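You operate a simulated robot arm through the tools that you are given. There is no shell and no other tool. Be economical: measure what you need, move in short steps, check, and stop when the job is done.

You are at the controls of a simulated robot arm. One attempt, no reset.

## Task
Press tube 7 down in the mixer cup till its pellet is mixed in.
Fine: switch at touch, never at on; tube back where it was, switch off.

The check looks at the end state, three seconds after you hand in, the way a careful person would. Anything else that was tipped, shoved, dropped, spilled or broken makes it a failure.

## Robot
A 6-joint arm with a two-finger parallel gripper, fixed in place. Base frame: the origin is at the foot of the arm, x ahead of it, y to its left, z up. Units: mm, rad, N and s.
With the tool pointing down near the work surface it reaches from about 300 to 700 mm from the base axis. Its first joint turns from -2.897 to 2.897 rad. Payload 4.1 kg.
The tool frame sits at the grasp point between the pads (the TCP): z along the fingers, y along the line on which they close. The tips reach 23 mm beyond it. Largest opening 94 mm; finger width 38, thickness 10; the body of the gripper, 54 by 96 mm, starts 39 mm behind the TCP.
Orientation is that of the tool frame in the base frame, as a unit quaternion [w, x, y, z]. With the fingers straight down and closing along the base's y, the tool's x points along the base's -x, its y along +y and its z along -z.

## Interface
- The arm moves only by the tool arm_command. Its argument "targets" is one flat list of numbers, 7 for each row, row after row: the shift along the base's x, y, z in mm, then the turn, a rotation vector about the base's x, y, z in rad, then the opening, from 0 (shut) to 1 (fully open). In form: [dx, dy, dz, ax, ay, az, gripper, dx, dy, dz, ax, ay, az, gripper, ...]. A call has 1 to 8 rows; each row is the pose to reach, as a shift and turn from the pose commanded when the call began. Rows are played at 5 a second. More than 50 mm and 0.15 rad between two rows, or a gripper value outside its range, and nothing of the call is played. Where a pose cannot be reached the arm comes as near as it can. A force on the tool above 40 N (or 10 N above the force at the start of the call, whichever is more), or a blocked arm, ends the call early, and 0.2 s more pass. Each finger travels about 45 mm/s and halts on what it meets, pressing with about 24 N; the grip force reading is that of the motor and also rises with nothing between the fingers. The clock runs only during rows and for 0.2 s after the last one: add rows that repeat a pose to give the fingers time. It gives the time, the measured TCP pose, the force on the tool (base axes), the opening and the grip force at its end, in the units of the frame above (readings bear some noise).
- Cameras (640 x 400 px; columns grow to the right, rows downward): "scene" is fixed at [49.7, -501, 1297.7]; the picture's right is [0.63, -0.78, 0.00], its down [-0.16, -0.13, -0.98] and it looks along [0.76, 0.61, -0.21] (base axes); focal length 319 px, centre (320, 200). "wrist" rides on the gripper at [86, 16, -74] in the tool frame; the picture's right is [-0.18, 0.98, 0.00], its down [-0.58, -0.11, -0.81] and it looks along [-0.79, -0.15, 0.59] (tool axes); focal length 243 px, centre (320, 200). There is no depth. A picture from a camera that has moved, and an enlarged one, comes with that camera's place and axes in the base frame and with its lens.
- capture(camera): a new picture of that camera. The clock stands still meanwhile.
- slide_trunk(by): slides the trunk up (or, below 0, down) by that many mm; the arm rides with it, the base frame stays. It gives what a move gives, with no picture.
- zoom(camera, box): a new picture of the part [left, top, right, bottom] of that camera's present view, enlarged. The clock stands still meanwhile.
- job_done(): hands the job in; it is judged then, once.

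Work in short steps. Places have to be worked out from the pictures, the camera data and where the tool is seen: move nearer, look again, correct. Check each grasp and each placing, and mend what went wrong. You have 120 turns and 84 pictures in all, those below and enlarged ones among them. Open the gripper and draw the arm clear of the work before you hand the job in, unless the task says otherwise; then end with one line.

The tools are called after "Emit:" as a command line: name --argument value ..., lists and objects as JSON in quotes. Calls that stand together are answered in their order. arm_command: Moves the arm, as the interface text tells. Its arguments: {"type":"object","properties":{"targets":{"type":"array"}},"required":["targets"]} The other tools are called the same way: slide_trunk (by) slides the trunk up or down; capture (camera) takes a picture; zoom (camera, box) takes an enlarged picture of a part of a camera's view; job_done () hands the job in.

At the start:

```text
time: 0.0
ee_pos: [356.9, -69.2, 1312.2]
orientation: [0.0, 0.0, 1.0, 0.0]
ft_force: [0.2, 0.0, 0.4]
gripper_width: 93.7
grasp_force: 0.0
trunk travel left (down, up): [-525.0, 65.0]
```

scene: 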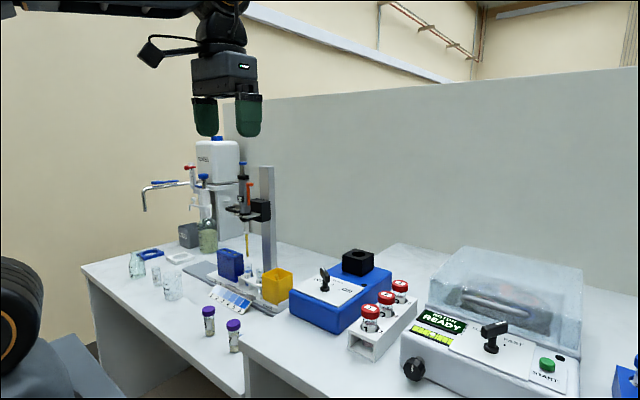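
wrist: 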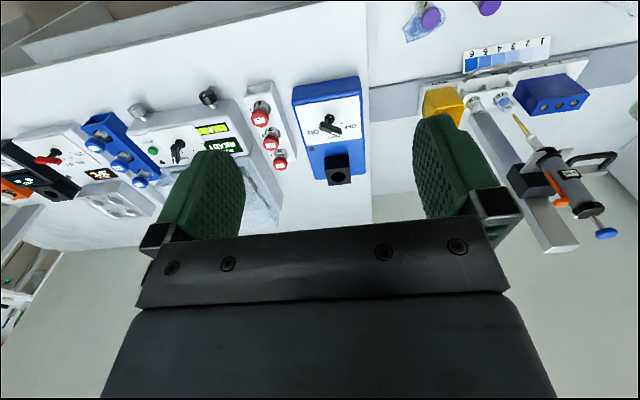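

The blue box with the black cup looks like the mixer, with red-capped tubes in a rack next to it. I'll zoom in to read the labels and the switch.

Emit:
zoom --camera "scene" --box '[280, 230, 440, 360]'

Emit:
zoom --camera "wrist" --box '[230, 70, 380, 200]'

```text
3.08 times, centred on (360, 295) of scene
camera zoom: at [49.7, -501.0, 1297.7], right [0.63, -0.78, 0.0], down [-0.16, -0.13, -0.98], along [0.76, 0.61, -0.21], focal length 982 px, centre (197, -92)
```

zoom: 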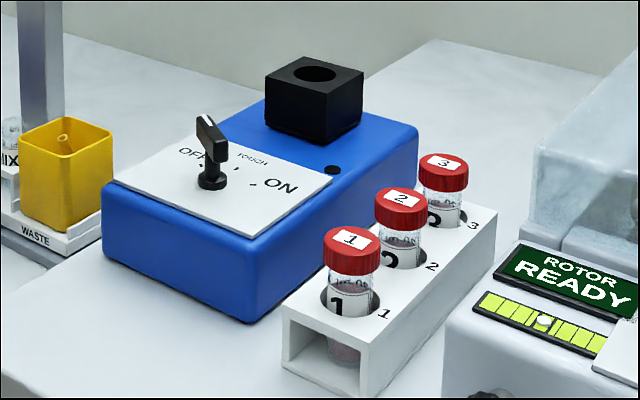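

```text
3.08 times, centred on (305, 135) of wrist
camera zoom: at [270.4, -50.6, 1385.4], right [0.18, 0.98, 0.0], down [0.58, -0.11, 0.81], along [0.79, -0.15, -0.59], focal length 746 px, centre (366, 400)
```

zoom: 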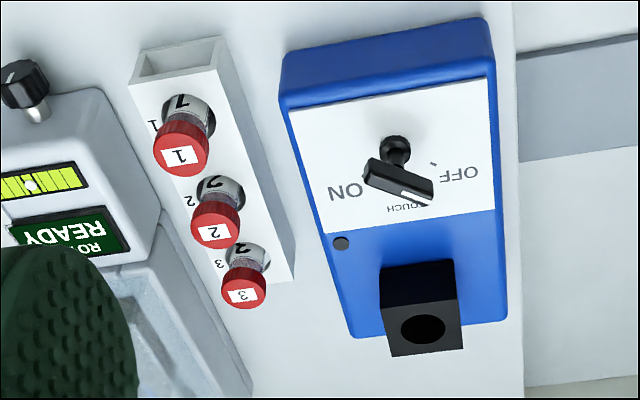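

Those tubes are 1 to 3, so tube 7 is elsewhere. I'll check the blue-capped ones on the far right and the purple-capped ones.

Emit:
zoom --camera "wrist" --box '[0, 90, 180, 230]'

Emit:
zoom --camera "wrist" --box '[390, 0, 600, 130]'

Emit:
zoom --camera "scene" --box '[120, 220, 300, 360]'

Emit:
zoom --camera "scene" --box '[390, 230, 640, 400]'

```text
2.86 times, centred on (90, 160) of wrist
camera zoom: at [270.4, -50.6, 1385.4], right [0.18, 0.98, 0.0], down [0.58, -0.11, 0.81], along [0.79, -0.15, -0.59], focal length 693 px, centre (977, 314)
```

zoom: 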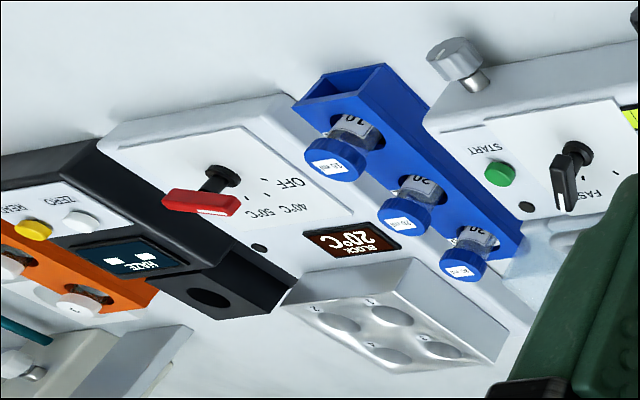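

```text
3.05 times, centred on (495, 65) of wrist
camera zoom: at [270.4, -50.6, 1385.4], right [0.18, 0.98, 0.0], down [0.58, -0.11, 0.81], along [0.79, -0.15, -0.59], focal length 739 px, centre (-213, 611)
```

zoom: 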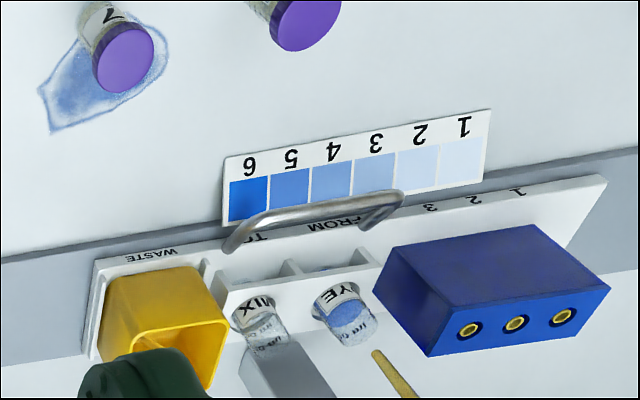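

```text
2.86 times, centred on (210, 290) of scene
camera zoom: at [49.7, -501.0, 1297.7], right [0.63, -0.78, 0.0], down [-0.16, -0.13, -0.98], along [0.76, 0.61, -0.21], focal length 912 px, centre (634, -57)
```

zoom: 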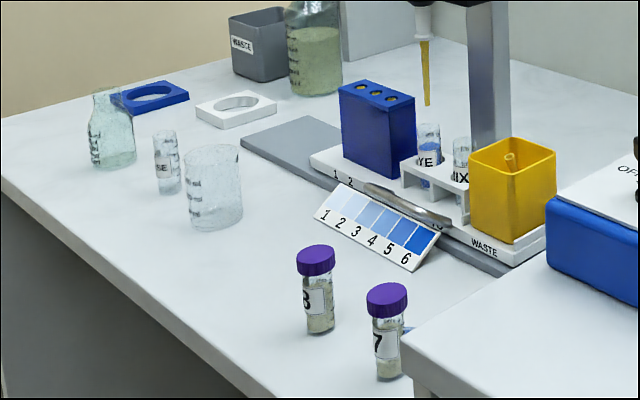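

```text
2.35 times, centred on (515, 315) of scene
camera zoom: at [49.7, -501.0, 1297.7], right [0.63, -0.78, 0.0], down [-0.16, -0.13, -0.98], along [0.76, 0.61, -0.21], focal length 751 px, centre (-139, -71)
```

zoom: 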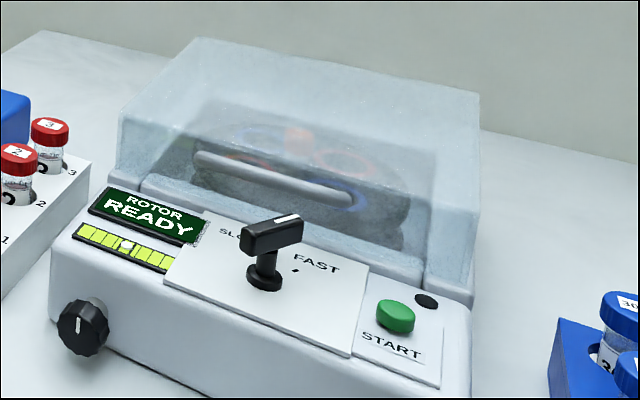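

Tube 7 has a purple cap and stands on the lower left table at about (486,136), with the cap top near z 805. The mixer cup is at about (725,-89,982) and the switch at about (580,-90,950). I'll lower the trunk for a closer look.

Emit:
slide_trunk --by -180

```text
time: 2.0
ee_pos: [356.6, -68.3, 1131.2]
orientation: [0.0, 0.001, 1.0, 0.0]
ft_force: [-0.5, -0.3, 0.4]
gripper_width: 94.3
grasp_force: 0.0
trunk travel left (down, up): [-345.0, 245.0]
```

Now a wrist picture of the switch from closer.

Emit:
capture --camera "wrist"

Emit:
capture --camera "scene"

```text
75 pictures are left
camera wrist: at [270.4, -50.6, 1205.5], right [0.18, 0.98, 0.0], down [0.58, -0.11, 0.81], along [0.79, -0.15, -0.59], focal length 243 px, centre (320, 200)
```

wrist: 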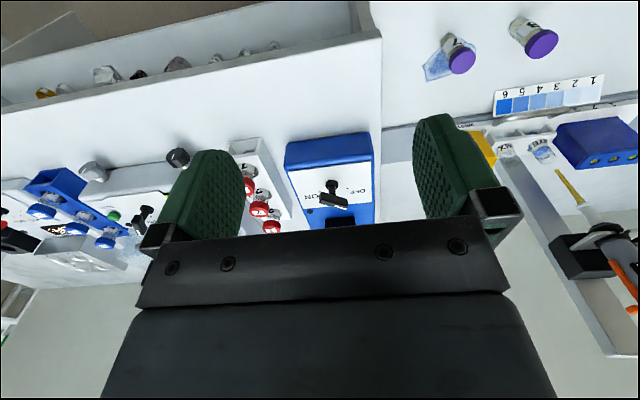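

```text
74 pictures are left
```

scene: 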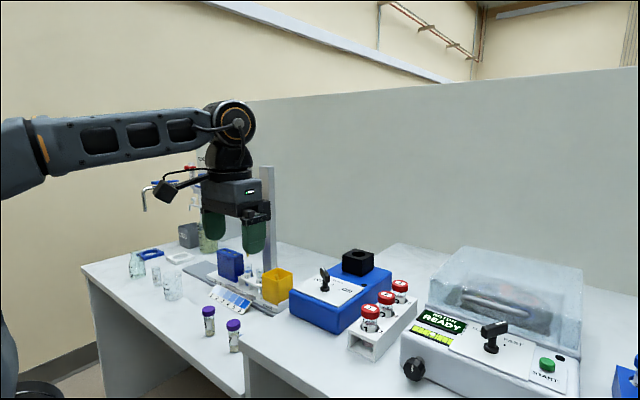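

The switch and tube 7 are both in view, so I'll enlarge each one.

Emit:
zoom --camera "wrist" --box '[280, 120, 390, 240]'

Emit:
zoom --camera "wrist" --box '[400, 0, 580, 110]'

Emit:
zoom --camera "scene" --box '[290, 245, 390, 315]'

Emit:
zoom --camera "scene" --box '[190, 290, 270, 370]'

```text
3.33 times, centred on (335, 180) of wrist
camera zoom: at [270.4, -50.6, 1205.5], right [0.18, 0.98, 0.0], down [0.58, -0.11, 0.81], along [0.79, -0.15, -0.59], focal length 809 px, centre (270, 267)
```

zoom: 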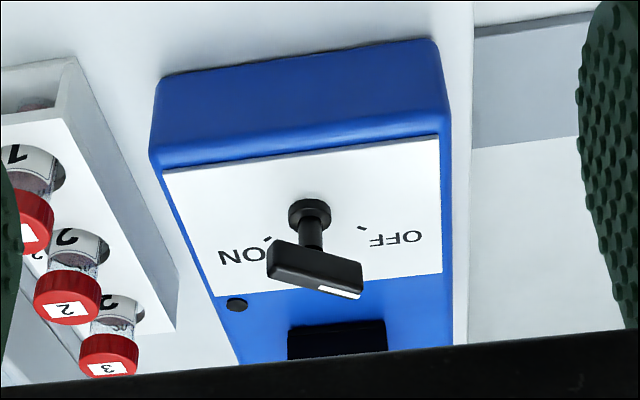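

```text
3.56 times, centred on (490, 55) of wrist
camera zoom: at [270.4, -50.6, 1205.5], right [0.18, 0.98, 0.0], down [0.58, -0.11, 0.81], along [0.79, -0.15, -0.59], focal length 863 px, centre (-284, 716)
```

zoom: 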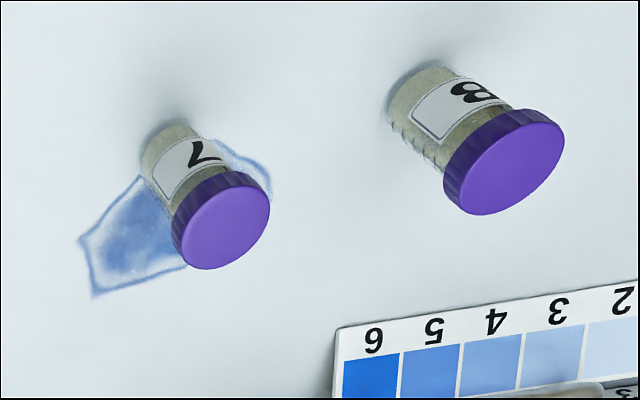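

```text
5.71 times, centred on (340, 280) of scene
camera zoom: at [49.7, -501.0, 1297.7], right [0.63, -0.78, 0.0], down [-0.16, -0.13, -0.98], along [0.76, 0.61, -0.21], focal length 1825 px, centre (206, -257)
```

zoom: 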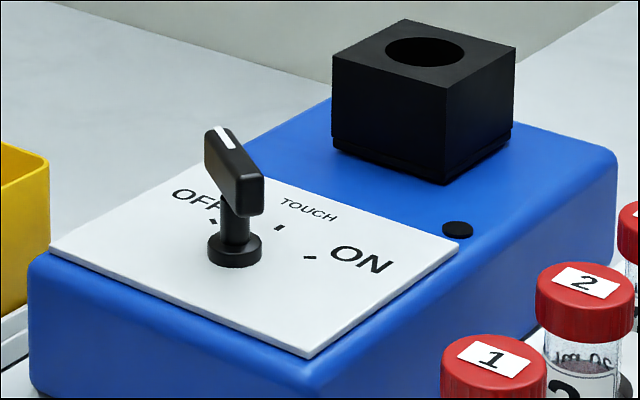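

```text
5.00 times, centred on (230, 330) of scene
camera zoom: at [49.7, -501.0, 1297.7], right [0.63, -0.78, 0.0], down [-0.16, -0.13, -0.98], along [0.76, 0.61, -0.21], focal length 1597 px, centre (770, -450)
```

zoom: 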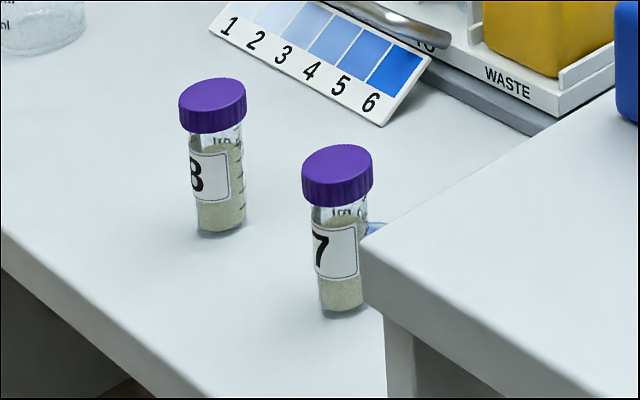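

The switch bar is centred at about (583,-88,977). It points at OFF, about +50° from +x towards +y. TOUCH is along +x and ON about −50°. I'll move above the bar and turn the tool +0.87 rad so the fingers straddle it.

Emit:
arm_command --targets '[38, -3.5, -15, 0, 0, 0.145, 1, 76, -7, -30, 0, 0, 0.29, 1, 114, -10, -45, 0, 0, 0.435, 1, 151, -13, -60, 0, 0, 0.58, 1, 189, -17, -75, 0, 0, 0.725, 1, 226, -20, -85, 0, 0, 0.87, 1, 226, -20, -85, 0, 0, 0.87, 1]'

Emit:
capture --camera "wrist"

Emit:
zoom --camera "scene" --box '[260, 190, 420, 320]'

```text
time: 3.6
ee_pos: [584.9, -87.8, 1042.5]
orientation: [0.0, -0.422, 0.907, 0.0]
ft_force: [-0.3, 0.4, 0.6]
gripper_width: 94.2
grasp_force: 0.1
trunk travel left (down, up): [-345.0, 245.0]
```

```text
69 pictures are left
camera wrist: at [516.6, -140.7, 1116.6], right [-0.63, 0.77, 0.0], down [0.46, 0.37, 0.81], along [0.62, 0.51, -0.59], focal length 243 px, centre (320, 200)
```

wrist: 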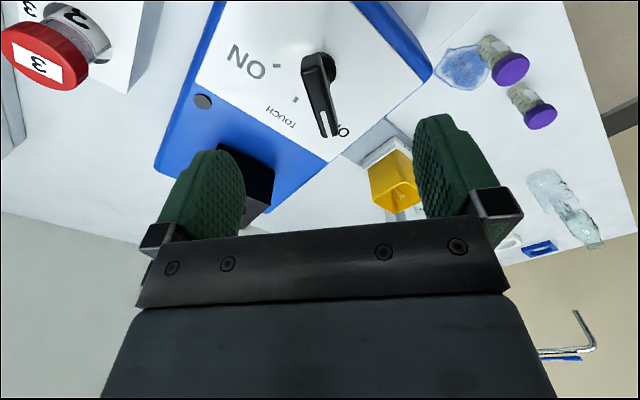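

```text
3.08 times, centred on (340, 255) of scene
camera zoom: at [49.7, -501.0, 1297.7], right [0.63, -0.78, 0.0], down [-0.16, -0.13, -0.98], along [0.76, 0.61, -0.21], focal length 982 px, centre (258, 31)
```

zoom: 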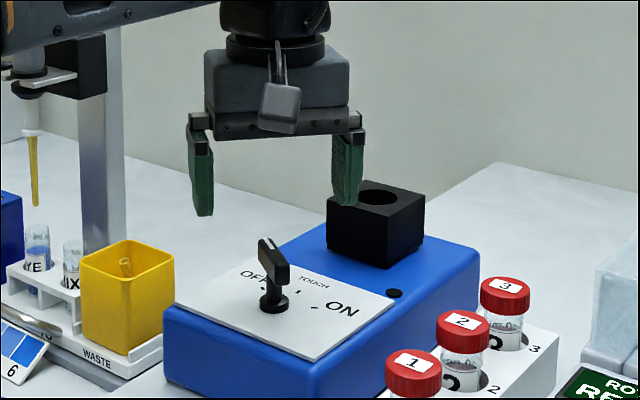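

The bar centre works out to (580,-87), pointing at about 55°. I'll correct the position and lower the fingers around it, still open.

Emit:
arm_command --targets '[-4, 1, -20, 0, 0, 0.08, 1, -4, 1, -42, 0, 0, 0.08, 1, -4, 1, -62, 0, 0, 0.08, 1, -4, 1, -62, 0, 0, 0.08, 1]'

Emit:
capture --camera "wrist"

Emit:
zoom --camera "scene" --box '[260, 210, 400, 320]'

```text
time: 4.6
ee_pos: [580.1, -87.4, 982.6]
orientation: [0.0, -0.457, 0.889, 0.0]
ft_force: [-0.1, -0.8, 0.0]
gripper_width: 94.1
grasp_force: 0.1
trunk travel left (down, up): [-345.0, 245.0]
```

```text
67 pictures are left
camera wrist: at [516.1, -146.4, 1057.4], right [-0.69, 0.72, 0.0], down [0.43, 0.41, 0.81], along [0.58, 0.56, -0.59], focal length 243 px, centre (320, 200)
```

wrist: 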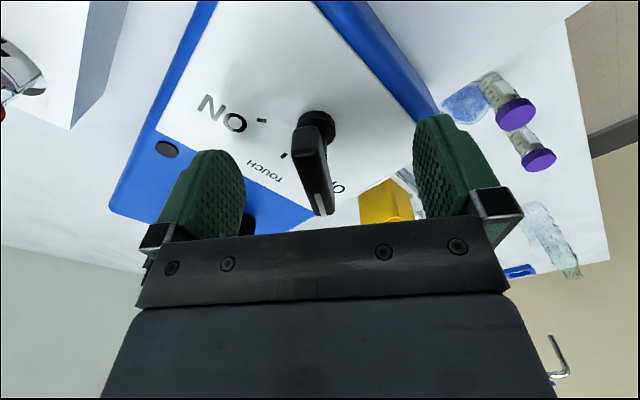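

```text
3.64 times, centred on (330, 265) of scene
camera zoom: at [49.7, -501.0, 1297.7], right [0.63, -0.78, 0.0], down [-0.16, -0.13, -0.98], along [0.76, 0.61, -0.21], focal length 1161 px, centre (284, -36)
```

zoom: 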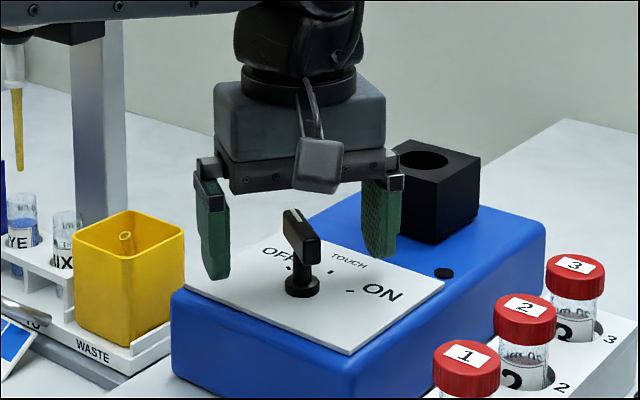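

The fingers straddle the bar, and the axis now reads about (576,-89). I'll shift slightly and close.

Emit:
arm_command --targets '[-3, -1.5, -2, 0, 0, 0, 0.7, -3, -1.5, -2, 0, 0, 0, 0.5, -3, -1.5, -2, 0, 0, 0, 0.3, -3, -1.5, -2, 0, 0, 0, 0.1, -3, -1.5, -2, 0, 0, 0, 0, -3, -1.5, -2, 0, 0, 0, 0]'

Emit:
capture --camera "wrist"

```text
time: 6.0
ee_pos: [578.5, -91.3, 982.0]
orientation: [0.002, -0.456, 0.89, -0.002]
ft_force: [28.6, -14.8, 8.1]
gripper_width: 12.2
grasp_force: 44.3
trunk travel left (down, up): [-345.0, 245.0]
```

```text
65 pictures are left
camera wrist: at [515.1, -150.1, 1055.4], right [-0.69, 0.72, 0.0], down [0.42, 0.41, 0.81], along [0.59, 0.56, -0.59], focal length 243 px, centre (320, 200)
```

wrist: 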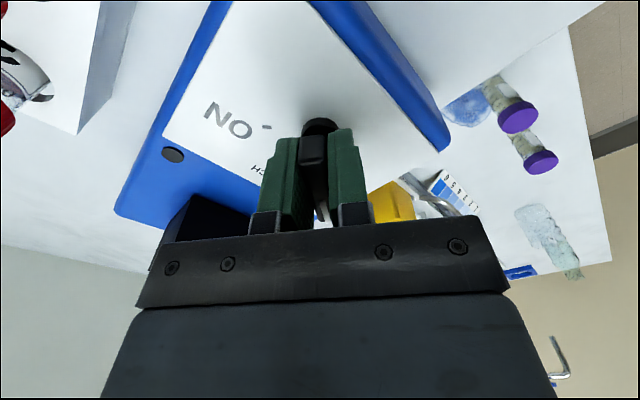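

The grip is on the bar (12 mm), but a lateral load of about 32 N shows I'm roughly 3 mm off its axis. I'll shift along that direction to relieve it.

Emit:
arm_command --targets '[1.5, -0.9, 0, 0, 0, 0, 0, 3, -1.8, 0, 0, 0, 0, 0, 3, -1.8, 0, 0, 0, 0, 0]'

```text
time: 6.8
ee_pos: [580.0, -91.6, 982.5]
orientation: [0.0, -0.457, 0.89, 0.001]
ft_force: [8.7, -11.2, 2.7]
gripper_width: 12.0
grasp_force: 44.3
trunk travel left (down, up): [-345.0, 245.0]
```

The load is down to about 14 N. I'll begin turning towards TOUCH in small steps, watching the force.

Emit:
arm_command --targets '[1, -0.6, 0, 0, 0, -0.1, 0, 1, -0.6, 0, 0, 0, -0.2, 0, 1, -0.6, 0, 0, 0, -0.3, 0]'

Emit:
zoom --camera "scene" --box '[260, 210, 400, 320]'

```text
time: 7.6
ee_pos: [577.8, -90.1, 980.5]
orientation: [-0.002, -0.319, 0.948, 0.0]
ft_force: [-8.9, -1.3, -8.8]
gripper_width: 12.0
grasp_force: 45.1
trunk travel left (down, up): [-345.0, 245.0]
```

```text
3.64 times, centred on (330, 265) of scene
camera zoom: at [49.7, -501.0, 1297.7], right [0.63, -0.78, 0.0], down [-0.16, -0.13, -0.98], along [0.76, 0.61, -0.21], focal length 1161 px, centre (284, -36)
```

zoom: 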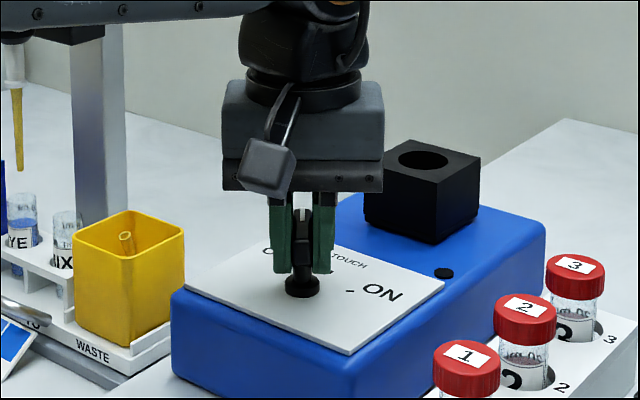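

The handle is turning with low force and now sits at about 37°. I'll continue.

Emit:
arm_command --targets '[0, 0, 0, 0, 0, -0.1, 0, 0, 0, 0, 0, 0, -0.2, 0, 0, 0, 0, 0, 0, -0.3, 0, 0, 0, 0, 0, 0, -0.4, 0]'

```text
time: 8.6
ee_pos: [580.1, -90.4, 981.9]
orientation: [-0.002, -0.124, 0.992, 0.001]
ft_force: [-20.8, 5.8, -18.7]
gripper_width: 11.8
grasp_force: 44.9
trunk travel left (down, up): [-345.0, 245.0]
```

At about 14° the tool is pulled towards −x and down. I'll relieve that slightly and finish the turn to 0.

Emit:
arm_command --targets '[-1, 0.4, -1, 0, 0, -0.08, 0, -1.5, 0.4, -1.5, 0, 0, -0.16, 0, -2, 0.4, -1.5, 0, 0, -0.24, 0, -2, 0.4, -1.5, 0, 0, -0.24, 0]'

Emit:
zoom --camera "scene" --box '[260, 210, 400, 320]'

Emit:
capture --camera "wrist"

```text
time: 9.6
ee_pos: [579.2, -90.0, 982.2]
orientation: [0.003, -0.005, 1.0, 0.0]
ft_force: [5.4, 5.8, -3.9]
gripper_width: 11.8
grasp_force: 44.8
trunk travel left (down, up): [-345.0, 245.0]
```

```text
3.64 times, centred on (330, 265) of scene
camera zoom: at [49.7, -501.0, 1297.7], right [0.63, -0.78, 0.0], down [-0.16, -0.13, -0.98], along [0.76, 0.61, -0.21], focal length 1161 px, centre (284, -36)
```

zoom: 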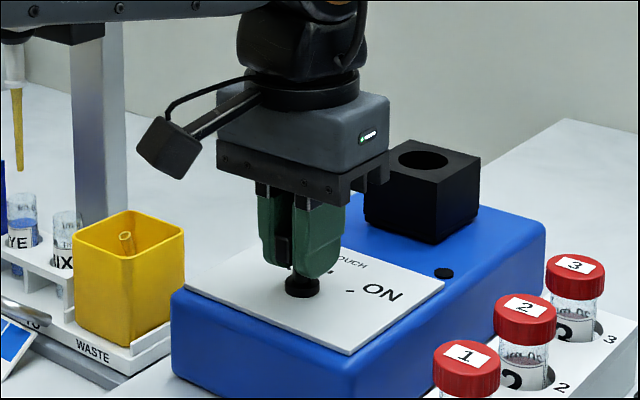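

```text
62 pictures are left
camera wrist: at [492.3, -73.0, 1055.6], right [0.18, 0.98, 0.0], down [0.58, -0.1, 0.81], along [0.8, -0.14, -0.59], focal length 243 px, centre (320, 200)
```

wrist: 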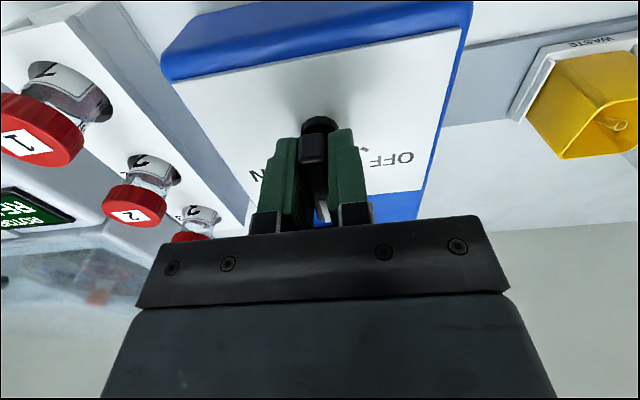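

The handle is at about 0°, which should be TOUCH. I'll open partly, then rise and look.

Emit:
arm_command --targets '[0, 0, 0, 0, 0, 0, 0.3, 0, 0, 0, 0, 0, 0, 0.5, 0, 0, 0, 0, 0, 0, 0.5, 0, 0, 40, 0, 0, 0, 0.5, 0, 0, 80, 0, 0, 0, 0.5, -20, 0, 110, 0, 0, 0, 0.7]'

Emit:
capture --camera "wrist"

Emit:
zoom --camera "scene" --box '[260, 210, 400, 320]'

```text
time: 11.0
ee_pos: [558.4, -90.7, 1092.5]
orientation: [0.0, -0.006, 1.0, 0.0]
ft_force: [-0.3, -0.7, -0.8]
gripper_width: 66.0
grasp_force: 0.0
trunk travel left (down, up): [-345.0, 245.0]
```

```text
61 pictures are left
camera wrist: at [471.4, -74.1, 1166.0], right [0.17, 0.98, 0.0], down [0.58, -0.1, 0.81], along [0.79, -0.14, -0.59], focal length 243 px, centre (320, 200)
```

wrist: 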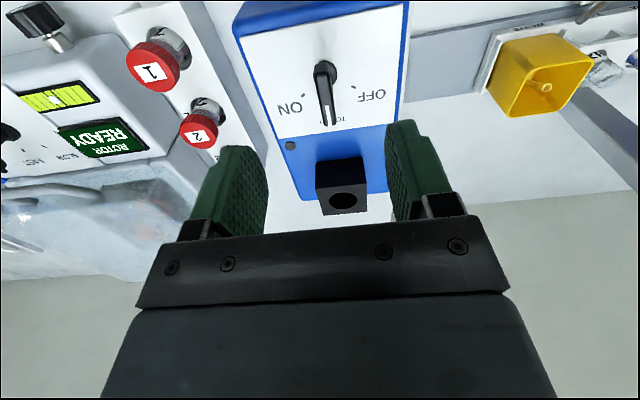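

```text
3.64 times, centred on (330, 265) of scene
camera zoom: at [49.7, -501.0, 1297.7], right [0.63, -0.78, 0.0], down [-0.16, -0.13, -0.98], along [0.76, 0.61, -0.21], focal length 1161 px, centre (284, -36)
```

zoom: 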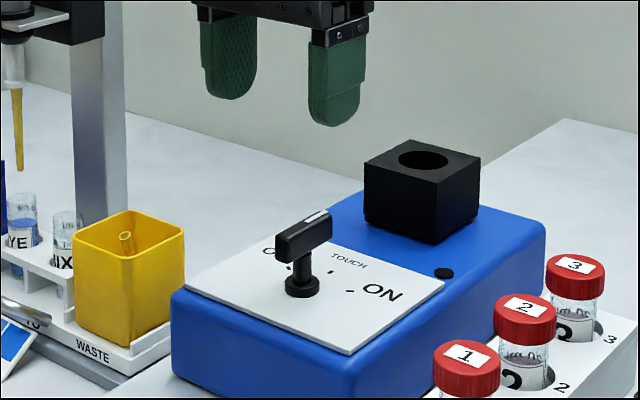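

The switch is at TOUCH, with the marker over the tick. The cup is at about (726,-86.5,982). Next I'll move above tube 7 with the gripper open.

Emit:
arm_command --targets '[-20, 40, 0, 0, 0, 0, 1, -40, 80, -10, 0, 0, 0, 1, -60, 120, -20, 0, 0, 0, 1, -75, 160, -30, 0, 0, 0, 1, -85, 200, -40, 0, 0, 0, 1, -90, 227, -50, 0, 0, 0, 1, -90, 227, -80, 0, 0, 0, 1, -90, 227, -110, 0, 0, 0, 1]'

Emit:
capture --camera "wrist"

Emit:
capture --camera "scene"

```text
time: 12.8
ee_pos: [467.6, 138.5, 982.2]
orientation: [0.0, -0.005, 1.0, 0.0]
ft_force: [-0.3, -0.3, 0.0]
gripper_width: 93.8
grasp_force: 0.0
trunk travel left (down, up): [-345.0, 245.0]
```

```text
59 pictures are left
camera wrist: at [381.0, 154.5, 1054.2], right [0.17, 0.98, 0.0], down [0.58, -0.1, 0.81], along [0.79, -0.14, -0.59], focal length 243 px, centre (320, 200)
```

wrist: 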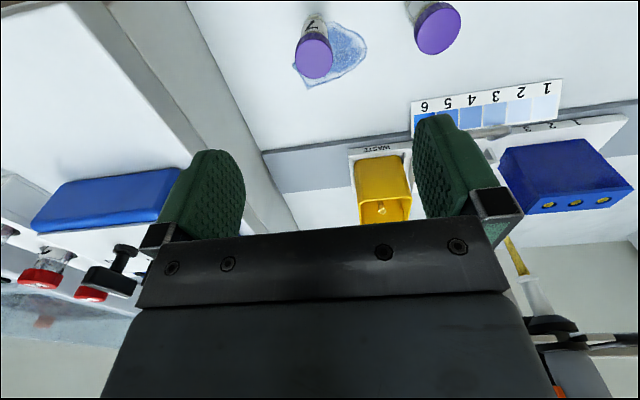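

```text
58 pictures are left
```

scene: 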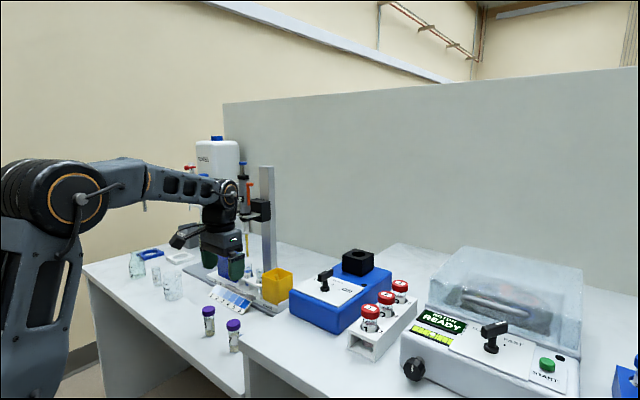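

Cap 7 now reads about (485,130), with its top near z 810. I'll centre over it and lower the trunk to just above the cap for a closer fix.

Emit:
arm_command --targets '[17, -8, 0, 0, 0, 0, 1, 17, -8, 0, 0, 0, 0, 1]'

Emit:
slide_trunk --by -110

Emit:
capture --camera "wrist"

Emit:
zoom --camera "scene" --box '[180, 260, 280, 360]'

```text
time: 13.4
ee_pos: [484.3, 128.4, 980.3]
orientation: [0.0, -0.005, 1.0, 0.0]
ft_force: [0.0, 0.3, 1.2]
gripper_width: 93.7
grasp_force: 0.0
trunk travel left (down, up): [-345.0, 245.0]
```

```text
time: 14.8
ee_pos: [484.2, 130.7, 871.1]
orientation: [-0.001, -0.005, 1.0, 0.0]
ft_force: [0.1, -0.8, 0.4]
gripper_width: 93.8
grasp_force: 0.1
trunk travel left (down, up): [-235.0, 355.0]
```

```text
57 pictures are left
camera wrist: at [397.9, 146.8, 944.8], right [0.17, 0.98, 0.0], down [0.58, -0.1, 0.81], along [0.79, -0.14, -0.59], focal length 243 px, centre (320, 200)
```

wrist: 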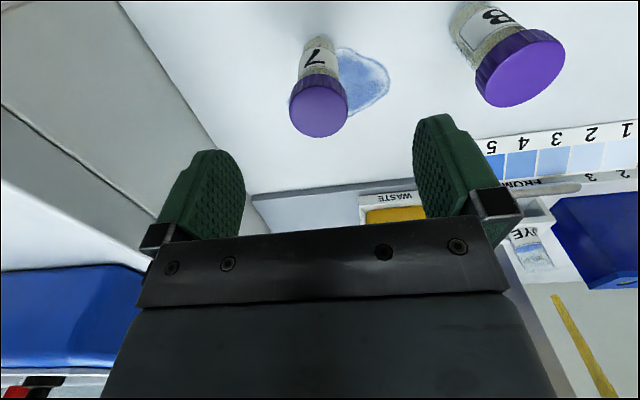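

```text
4.00 times, centred on (230, 310) of scene
camera zoom: at [49.7, -501.0, 1297.7], right [0.63, -0.78, 0.0], down [-0.16, -0.13, -0.98], along [0.76, 0.61, -0.21], focal length 1277 px, centre (680, -240)
```

zoom: 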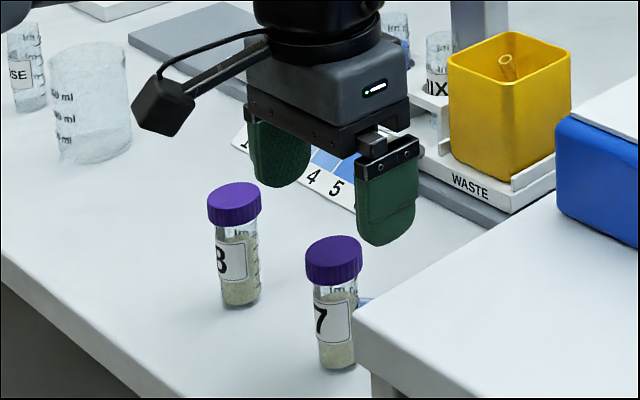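

The finger projection check matches well. The tube 7 cap top is at (483,130,815). I'll descend so the pads cover the cap, with the tips just below it.

Emit:
arm_command --targets '[-1, 0, -30, 0, 0, 0, 1, -1, 0, -59, 0, 0, 0, 1, -1, 0, -59, 0, 0, 0, 1]'

Emit:
capture --camera "wrist"

Emit:
zoom --camera "scene" --box '[180, 260, 280, 360]'

```text
time: 15.6
ee_pos: [483.3, 129.7, 810.9]
orientation: [0.001, -0.005, 1.0, 0.0]
ft_force: [1.2, -0.3, 0.0]
gripper_width: 94.0
grasp_force: 0.1
trunk travel left (down, up): [-235.0, 355.0]
```

```text
55 pictures are left
camera wrist: at [396.3, 146.9, 884.7], right [0.17, 0.98, 0.0], down [0.58, -0.1, 0.81], along [0.79, -0.14, -0.59], focal length 243 px, centre (320, 200)
```

wrist: 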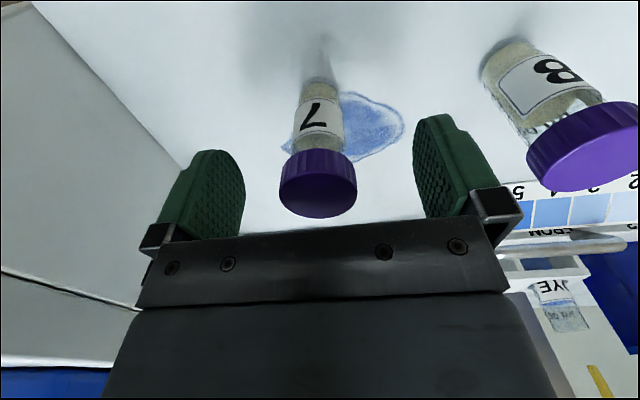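

```text
4.00 times, centred on (230, 310) of scene
camera zoom: at [49.7, -501.0, 1297.7], right [0.63, -0.78, 0.0], down [-0.16, -0.13, -0.98], along [0.76, 0.61, -0.21], focal length 1277 px, centre (680, -240)
```

zoom: 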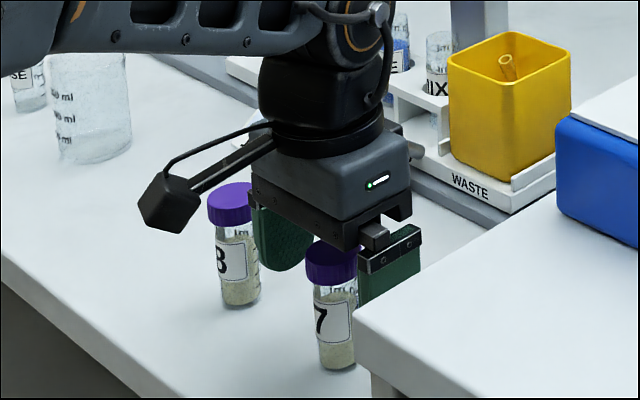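

The tube is centred between the fingers, so I'll close on the cap.

Emit:
arm_command --targets '[0, 0, 0, 0, 0, 0, 0.7, 0, 0, 0, 0, 0, 0, 0.5, 0, 0, 0, 0, 0, 0, 0.42, 0, 0, 0, 0, 0, 0, 0.35, 0, 0, 0, 0, 0, 0, 0.2, 0, 0, 0, 0, 0, 0, 0.2]'

Emit:
capture --camera "wrist"

```text
time: 17.0
ee_pos: [483.2, 130.7, 812.5]
orientation: [0.0, -0.005, 1.0, 0.001]
ft_force: [0.2, 0.2, 0.6]
gripper_width: 33.4
grasp_force: 24.0
trunk travel left (down, up): [-235.0, 355.0]
```

```text
53 pictures are left
camera wrist: at [396.3, 146.8, 885.1], right [0.17, 0.98, 0.0], down [0.58, -0.1, 0.81], along [0.79, -0.14, -0.59], focal length 243 px, centre (320, 200)
```

wrist: 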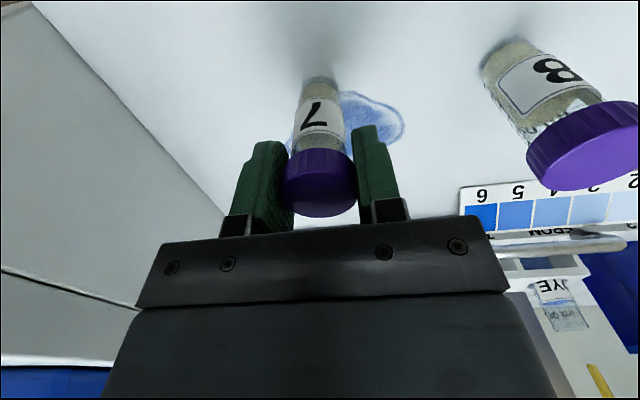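

The tube is held (33 mm). I'll lift a little with the arm, then raise the trunk.

Emit:
arm_command --targets '[0, 0, 15, 0, 0, 0, 0.2, 0, 0, 40, 0, 0, 0, 0.2]'

Emit:
slide_trunk --by 220

Emit:
capture --camera "scene"

```text
time: 17.6
ee_pos: [484.1, 131.2, 850.3]
orientation: [0.0, -0.006, 1.0, 0.0]
ft_force: [0.0, -0.5, -1.4]
gripper_width: 33.3
grasp_force: 23.6
trunk travel left (down, up): [-235.0, 355.0]
```

```text
time: 19.9
ee_pos: [483.8, 131.4, 1069.8]
orientation: [-0.001, -0.006, 1.0, 0.001]
ft_force: [-0.2, 0.2, -0.3]
gripper_width: 33.4
grasp_force: 23.8
trunk travel left (down, up): [-455.0, 135.0]
```

```text
52 pictures are left
```

scene: 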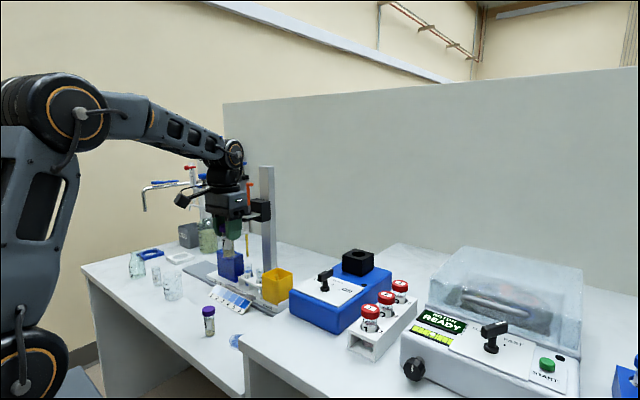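

I'm holding it above the obstacles. Next I'll travel at about z 1085 to a point above the cup.

Emit:
arm_command --targets '[25, -25, 15, 0, 0, 0, 0.2, 55, -53, 15, 0, 0, 0, 0.2, 86, -80, 15, 0, 0, 0, 0.2, 117, -108, 15, 0, 0, 0, 0.2, 148, -135, 15, 0, 0, 0, 0.2, 179, -163, 15, 0, 0, 0, 0.2, 211, -190, 15, 0, 0, 0, 0.2, 242, -217, 15, 0, 0, 0, 0.2]'

Emit:
capture --camera "wrist"

Emit:
zoom --camera "scene" --box '[290, 170, 430, 290]'

```text
time: 21.8
ee_pos: [670.1, -67.8, 1070.9]
orientation: [-0.001, -0.006, 1.0, 0.0]
ft_force: [-0.8, -0.1, -0.1]
gripper_width: 33.4
grasp_force: 24.0
out of reach, approached as far as the arm can: row 7, 8
trunk travel left (down, up): [-455.0, 135.0]
```

```text
51 pictures are left
camera wrist: at [583.0, -50.3, 1144.3], right [0.17, 0.98, 0.0], down [0.58, -0.1, 0.81], along [0.79, -0.14, -0.59], focal length 243 px, centre (320, 200)
```

wrist: 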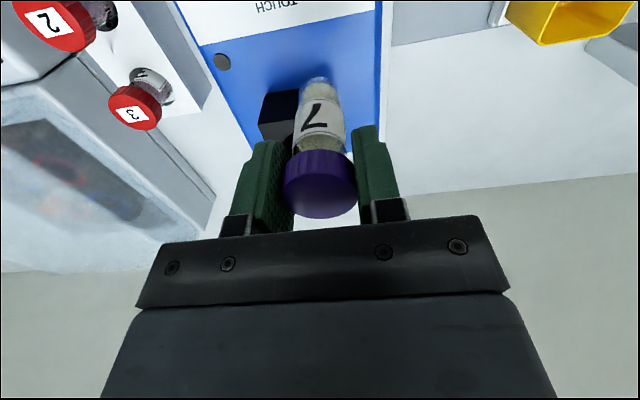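

```text
3.33 times, centred on (360, 230) of scene
camera zoom: at [49.7, -501.0, 1297.7], right [0.63, -0.78, 0.0], down [-0.16, -0.13, -0.98], along [0.76, 0.61, -0.21], focal length 1064 px, centre (187, 100)
```

zoom: 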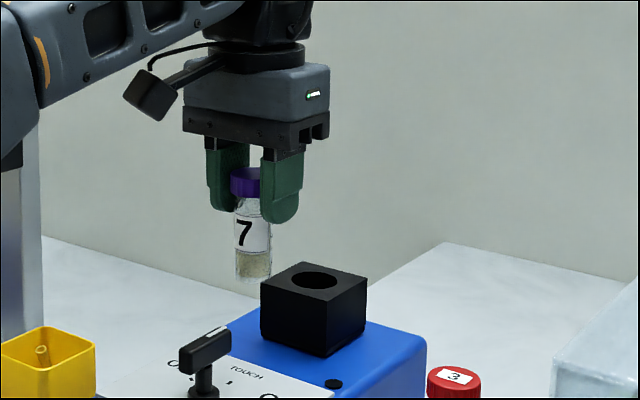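

The arm runs out of reach at a radius of about 675 because the shoulder is well below the wrist. Raising the trunk should extend the reach, so I'll do that and then work lower with the arm.

Emit:
slide_trunk --by 130

Emit:
arm_command --targets '[0, 0, -40, 0, 0, 0, 0.2, 0, 0, -80, 0, 0, 0, 0.2]'

```text
time: 23.3
ee_pos: [669.7, -68.6, 1200.9]
orientation: [-0.001, -0.006, 1.0, 0.0]
ft_force: [-0.1, 1.1, -0.5]
gripper_width: 33.4
grasp_force: 24.1
trunk travel left (down, up): [-585.0, 5.0]
```

```text
time: 23.9
ee_pos: [672.0, -67.6, 1120.6]
orientation: [0.001, -0.005, 1.0, 0.0]
ft_force: [0.2, -0.4, -0.6]
gripper_width: 33.2
grasp_force: 23.4
trunk travel left (down, up): [-585.0, 5.0]
```

Next I'll go outward to the cup position at z about 1085.

Emit:
arm_command --targets '[15, -5, -15, 0, 0, 0, 0.2, 30, -10, -30, 0, 0, 0, 0.2, 45, -15, -36, 0, 0, 0, 0.2, 55, -18.5, -36, 0, 0, 0, 0.2, 55, -18.5, -36, 0, 0, 0, 0.2]'

Emit:
capture --camera "wrist"

Emit:
zoom --camera "scene" --box '[290, 170, 430, 290]'

```text
time: 25.1
ee_pos: [699.7, -81.1, 1081.0]
orientation: [0.001, -0.005, 1.0, 0.0]
ft_force: [0.2, 0.8, -0.7]
gripper_width: 33.5
grasp_force: 24.2
out of reach, approached as far as the arm can: row 2, 3, 4, 5
trunk travel left (down, up): [-585.0, 5.0]
```

```text
49 pictures are left
camera wrist: at [612.7, -63.6, 1155.6], right [0.17, 0.98, 0.0], down [0.58, -0.1, 0.81], along [0.79, -0.14, -0.59], focal length 243 px, centre (320, 200)
```

wrist: 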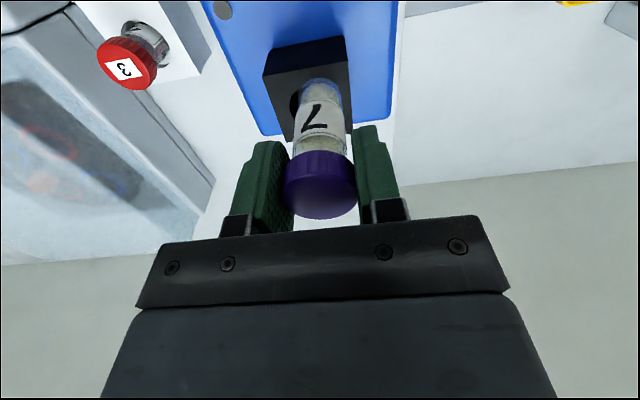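

```text
3.33 times, centred on (360, 230) of scene
camera zoom: at [49.7, -501.0, 1297.7], right [0.63, -0.78, 0.0], down [-0.16, -0.13, -0.98], along [0.76, 0.61, -0.21], focal length 1064 px, centre (187, 100)
```

zoom: 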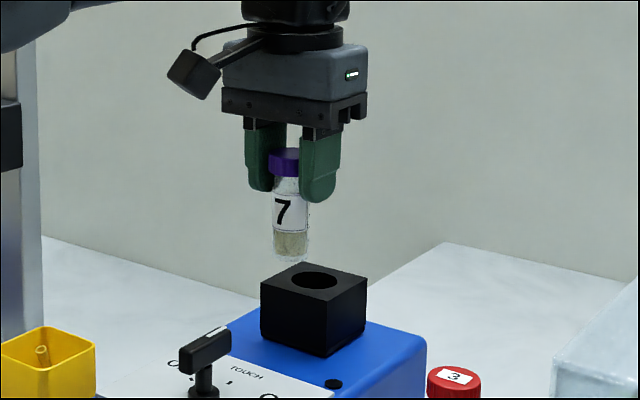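

I'm about 20 mm short. A small outward tilt of 0.1 rad extends reach and moves the tube bottom outward, and the hole (about 39 mm) has ample room for the 26 mm body. I'll tilt and aim the tube bottom at the cup centre.

Emit:
arm_command --targets '[5, -1, 0, -0.006, -0.05, 0, 0.2, 12, -3, 0, -0.012, -0.1, 0, 0.2, 19, -4.5, 0, -0.012, -0.1, 0, 0.2, 19, -4.5, 0, -0.012, -0.1, 0, 0.2]'

Emit:
capture --camera "wrist"

Emit:
zoom --camera "scene" --box '[320, 190, 400, 280]'

```text
time: 26.1
ee_pos: [716.9, -85.7, 1080.2]
orientation: [0.051, -0.004, 0.999, -0.007]
ft_force: [-0.2, -0.5, -0.6]
gripper_width: 33.1
grasp_force: 23.6
trunk travel left (down, up): [-585.0, 5.0]
```

```text
47 pictures are left
camera wrist: at [622.7, -67.7, 1145.4], right [0.17, 0.98, 0.01], down [0.5, -0.09, 0.86], along [0.85, -0.15, -0.51], focal length 243 px, centre (320, 200)
```

wrist: 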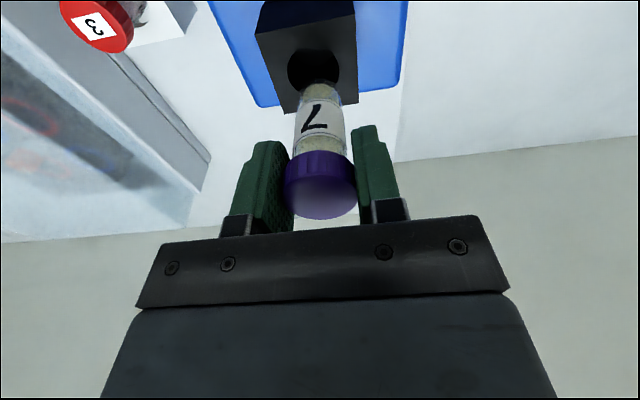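

```text
4.44 times, centred on (360, 235) of scene
camera zoom: at [49.7, -501.0, 1297.7], right [0.63, -0.78, 0.0], down [-0.16, -0.13, -0.98], along [0.76, 0.61, -0.21], focal length 1419 px, centre (142, 44)
```

zoom: 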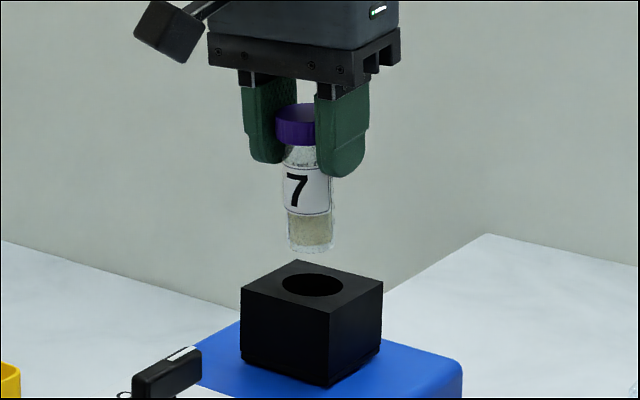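

The tilt worked, and the tube bottom is at about (723,-87,1009). The cup centre looks a few mm further out, at about (728,-87). I'll shift +4 in x and go down to just above the rim to check.

Emit:
arm_command --targets '[4, 0, -8, 0, 0, 0, 0.2, 4, 0, -18, 0, 0, 0, 0.2, 4, 0, -18, 0, 0, 0, 0.2]'

Emit:
zoom --camera "wrist" --box '[230, 0, 410, 130]'

Emit:
zoom --camera "scene" --box '[320, 190, 400, 280]'

```text
time: 26.9
ee_pos: [721.2, -85.4, 1062.0]
orientation: [0.051, -0.004, 0.999, -0.008]
ft_force: [-0.2, 0.4, -0.4]
gripper_width: 33.1
grasp_force: 24.0
out of reach, approached as far as the arm can: row 1
trunk travel left (down, up): [-585.0, 5.0]
```

```text
3.08 times, centred on (320, 65) of wrist
camera zoom: at [626.3, -67.3, 1126.1], right [0.17, 0.98, 0.01], down [0.5, -0.09, 0.86], along [0.85, -0.15, -0.51], focal length 746 px, centre (320, 615)
```

zoom: 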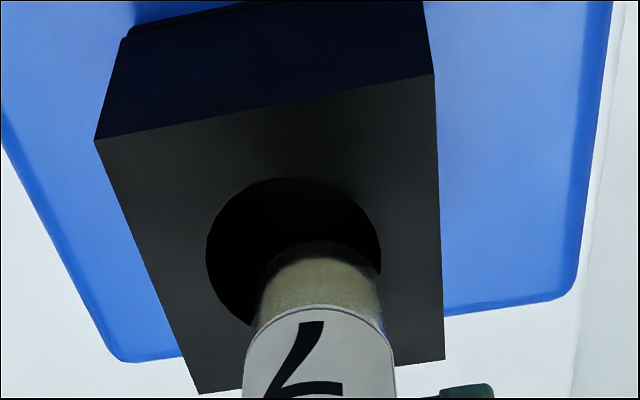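

```text
4.44 times, centred on (360, 235) of scene
camera zoom: at [49.7, -501.0, 1297.7], right [0.63, -0.78, 0.0], down [-0.16, -0.13, -0.98], along [0.76, 0.61, -0.21], focal length 1419 px, centre (142, 44)
```

zoom: 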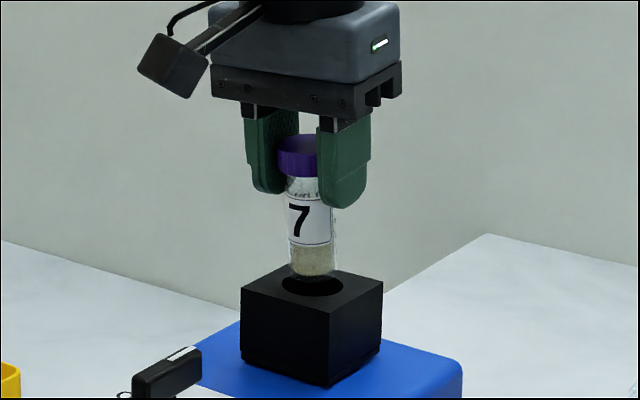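

In x the tube is lined up with the hole. The wrist view shows it about 4–5 mm too far in +y, so I'll shift −4 in y and lower into the cup gently.

Emit:
arm_command --targets '[0, -4, 0, 0, 0, 0, 0.2, 0, -4, -7, 0, 0, 0, 0.2, 0, -4, -14, 0, 0, 0, 0.2, 0, -4, -20, 0, 0, 0, 0.2, 0, -4, -20, 0, 0, 0, 0.2]'

Emit:
zoom --camera "wrist" --box '[230, 0, 410, 130]'

Emit:
zoom --camera "scene" --box '[320, 190, 400, 280]'

```text
time: 28.0
ee_pos: [722.0, -89.1, 1053.7]
orientation: [0.061, -0.005, 0.998, -0.008]
ft_force: [-6.7, 0.9, 14.4]
gripper_width: 33.1
grasp_force: 24.4
trunk travel left (down, up): [-585.0, 5.0]
stopped in row 5: the force on the tool passed its limit (the readings are from after the stop); the commanded pose is now the measured one
```

```text
3.08 times, centred on (320, 65) of wrist
camera zoom: at [625.9, -72.1, 1116.9], right [0.17, 0.98, 0.01], down [0.48, -0.09, 0.87], along [0.86, -0.15, -0.49], focal length 746 px, centre (320, 615)
```

zoom: 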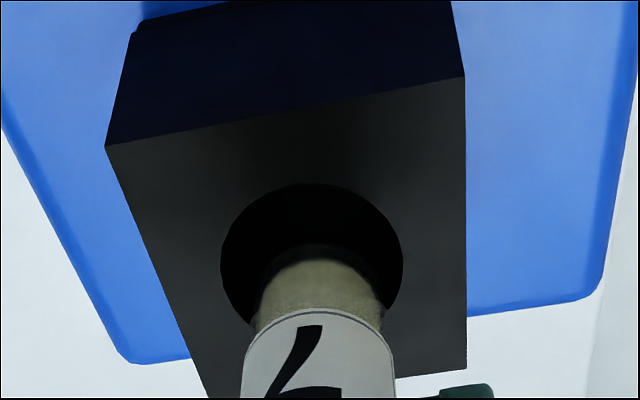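

```text
4.44 times, centred on (360, 235) of scene
camera zoom: at [49.7, -501.0, 1297.7], right [0.63, -0.78, 0.0], down [-0.16, -0.13, -0.98], along [0.76, 0.61, -0.21], focal length 1419 px, centre (142, 44)
```

zoom: 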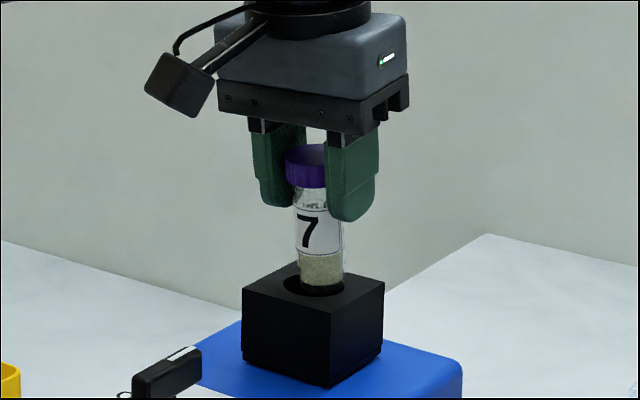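

It touched something at tube bottom z about 982, which is the rim. I'll raise it a bit and look closely at the offset.

Emit:
arm_command --targets '[0, 0, 4, 0, 0, 0, 0.2, 0, 0, 4, 0, 0, 0, 0.2]'

Emit:
zoom --camera "wrist" --box '[270, 40, 370, 110]'

Emit:
zoom --camera "scene" --box '[335, 225, 385, 275]'

```text
time: 28.6
ee_pos: [721.4, -88.8, 1055.4]
orientation: [0.057, -0.005, 0.998, -0.008]
ft_force: [-2.7, 0.5, 8.5]
gripper_width: 32.9
grasp_force: 24.1
trunk travel left (down, up): [-585.0, 5.0]
```

```text
5.71 times, centred on (320, 75) of wrist
camera zoom: at [627.0, -71.5, 1117.7], right [0.17, 0.98, 0.01], down [0.48, -0.09, 0.87], along [0.86, -0.15, -0.49], focal length 1386 px, centre (320, 914)
```

zoom: 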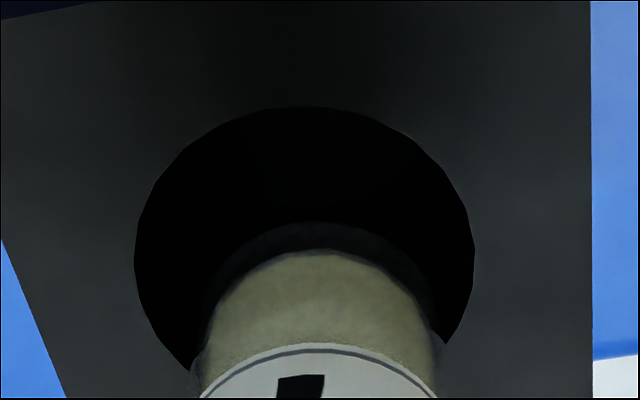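

```text
8.00 times, centred on (360, 250) of scene
camera zoom: at [49.7, -501.0, 1297.7], right [0.63, -0.78, 0.0], down [-0.16, -0.13, -0.98], along [0.76, 0.61, -0.21], focal length 2555 px, centre (0, -200)
```

zoom: 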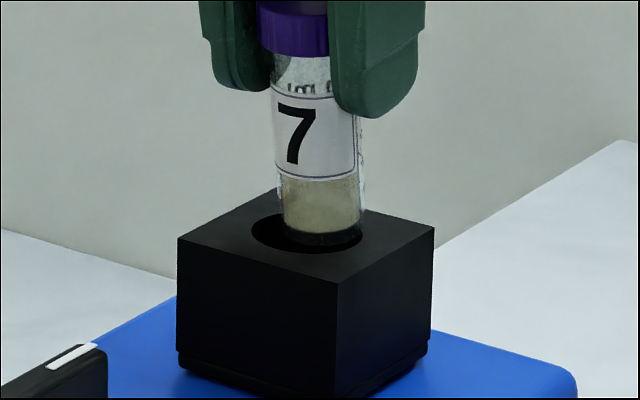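

The wrist picture is upside-down in x (image up is −x), so the tube is actually resting on the far (+x) rim. That agrees with the −x force. I'll lift slightly, move about −6.5 in x and +1 in y, and look again.

Emit:
arm_command --targets '[0, 0, 4, 0, 0.007, 0, 0.2, -6.5, 1, 4, 0, 0.014, 0, 0.2, -6.5, 1, 4, 0, 0.014, 0, 0.2]'

Emit:
zoom --camera "wrist" --box '[270, 40, 370, 110]'

Emit:
zoom --camera "scene" --box '[335, 225, 385, 275]'

```text
time: 29.4
ee_pos: [717.3, -88.1, 1057.2]
orientation: [0.05, -0.005, 0.999, -0.007]
ft_force: [0.2, 0.3, 0.3]
gripper_width: 32.9
grasp_force: 24.0
trunk travel left (down, up): [-585.0, 5.0]
```

```text
5.71 times, centred on (320, 75) of wrist
camera zoom: at [622.0, -70.8, 1122.2], right [0.17, 0.98, 0.0], down [0.5, -0.09, 0.86], along [0.85, -0.15, -0.51], focal length 1386 px, centre (320, 914)
```

zoom: 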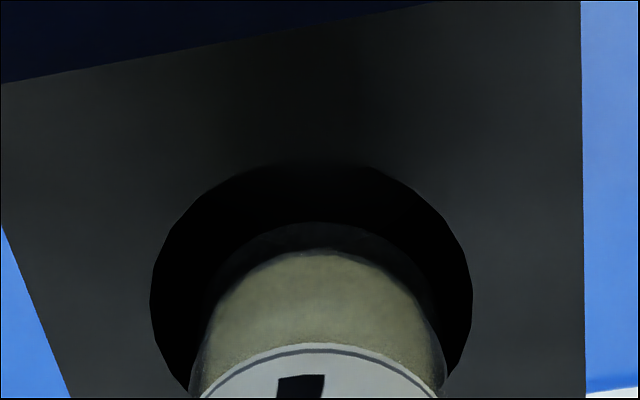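

```text
8.00 times, centred on (360, 250) of scene
camera zoom: at [49.7, -501.0, 1297.7], right [0.63, -0.78, 0.0], down [-0.16, -0.13, -0.98], along [0.76, 0.61, -0.21], focal length 2555 px, centre (0, -200)
```

zoom: 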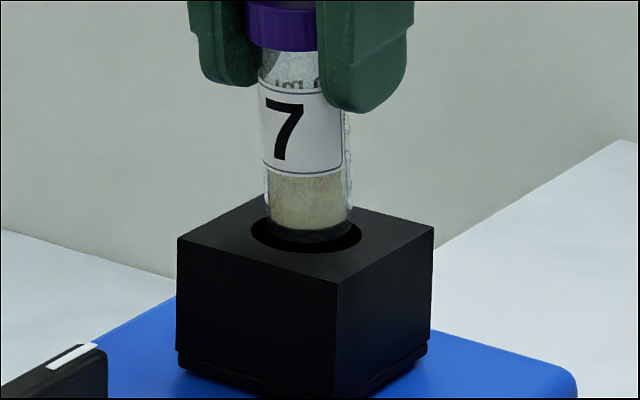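

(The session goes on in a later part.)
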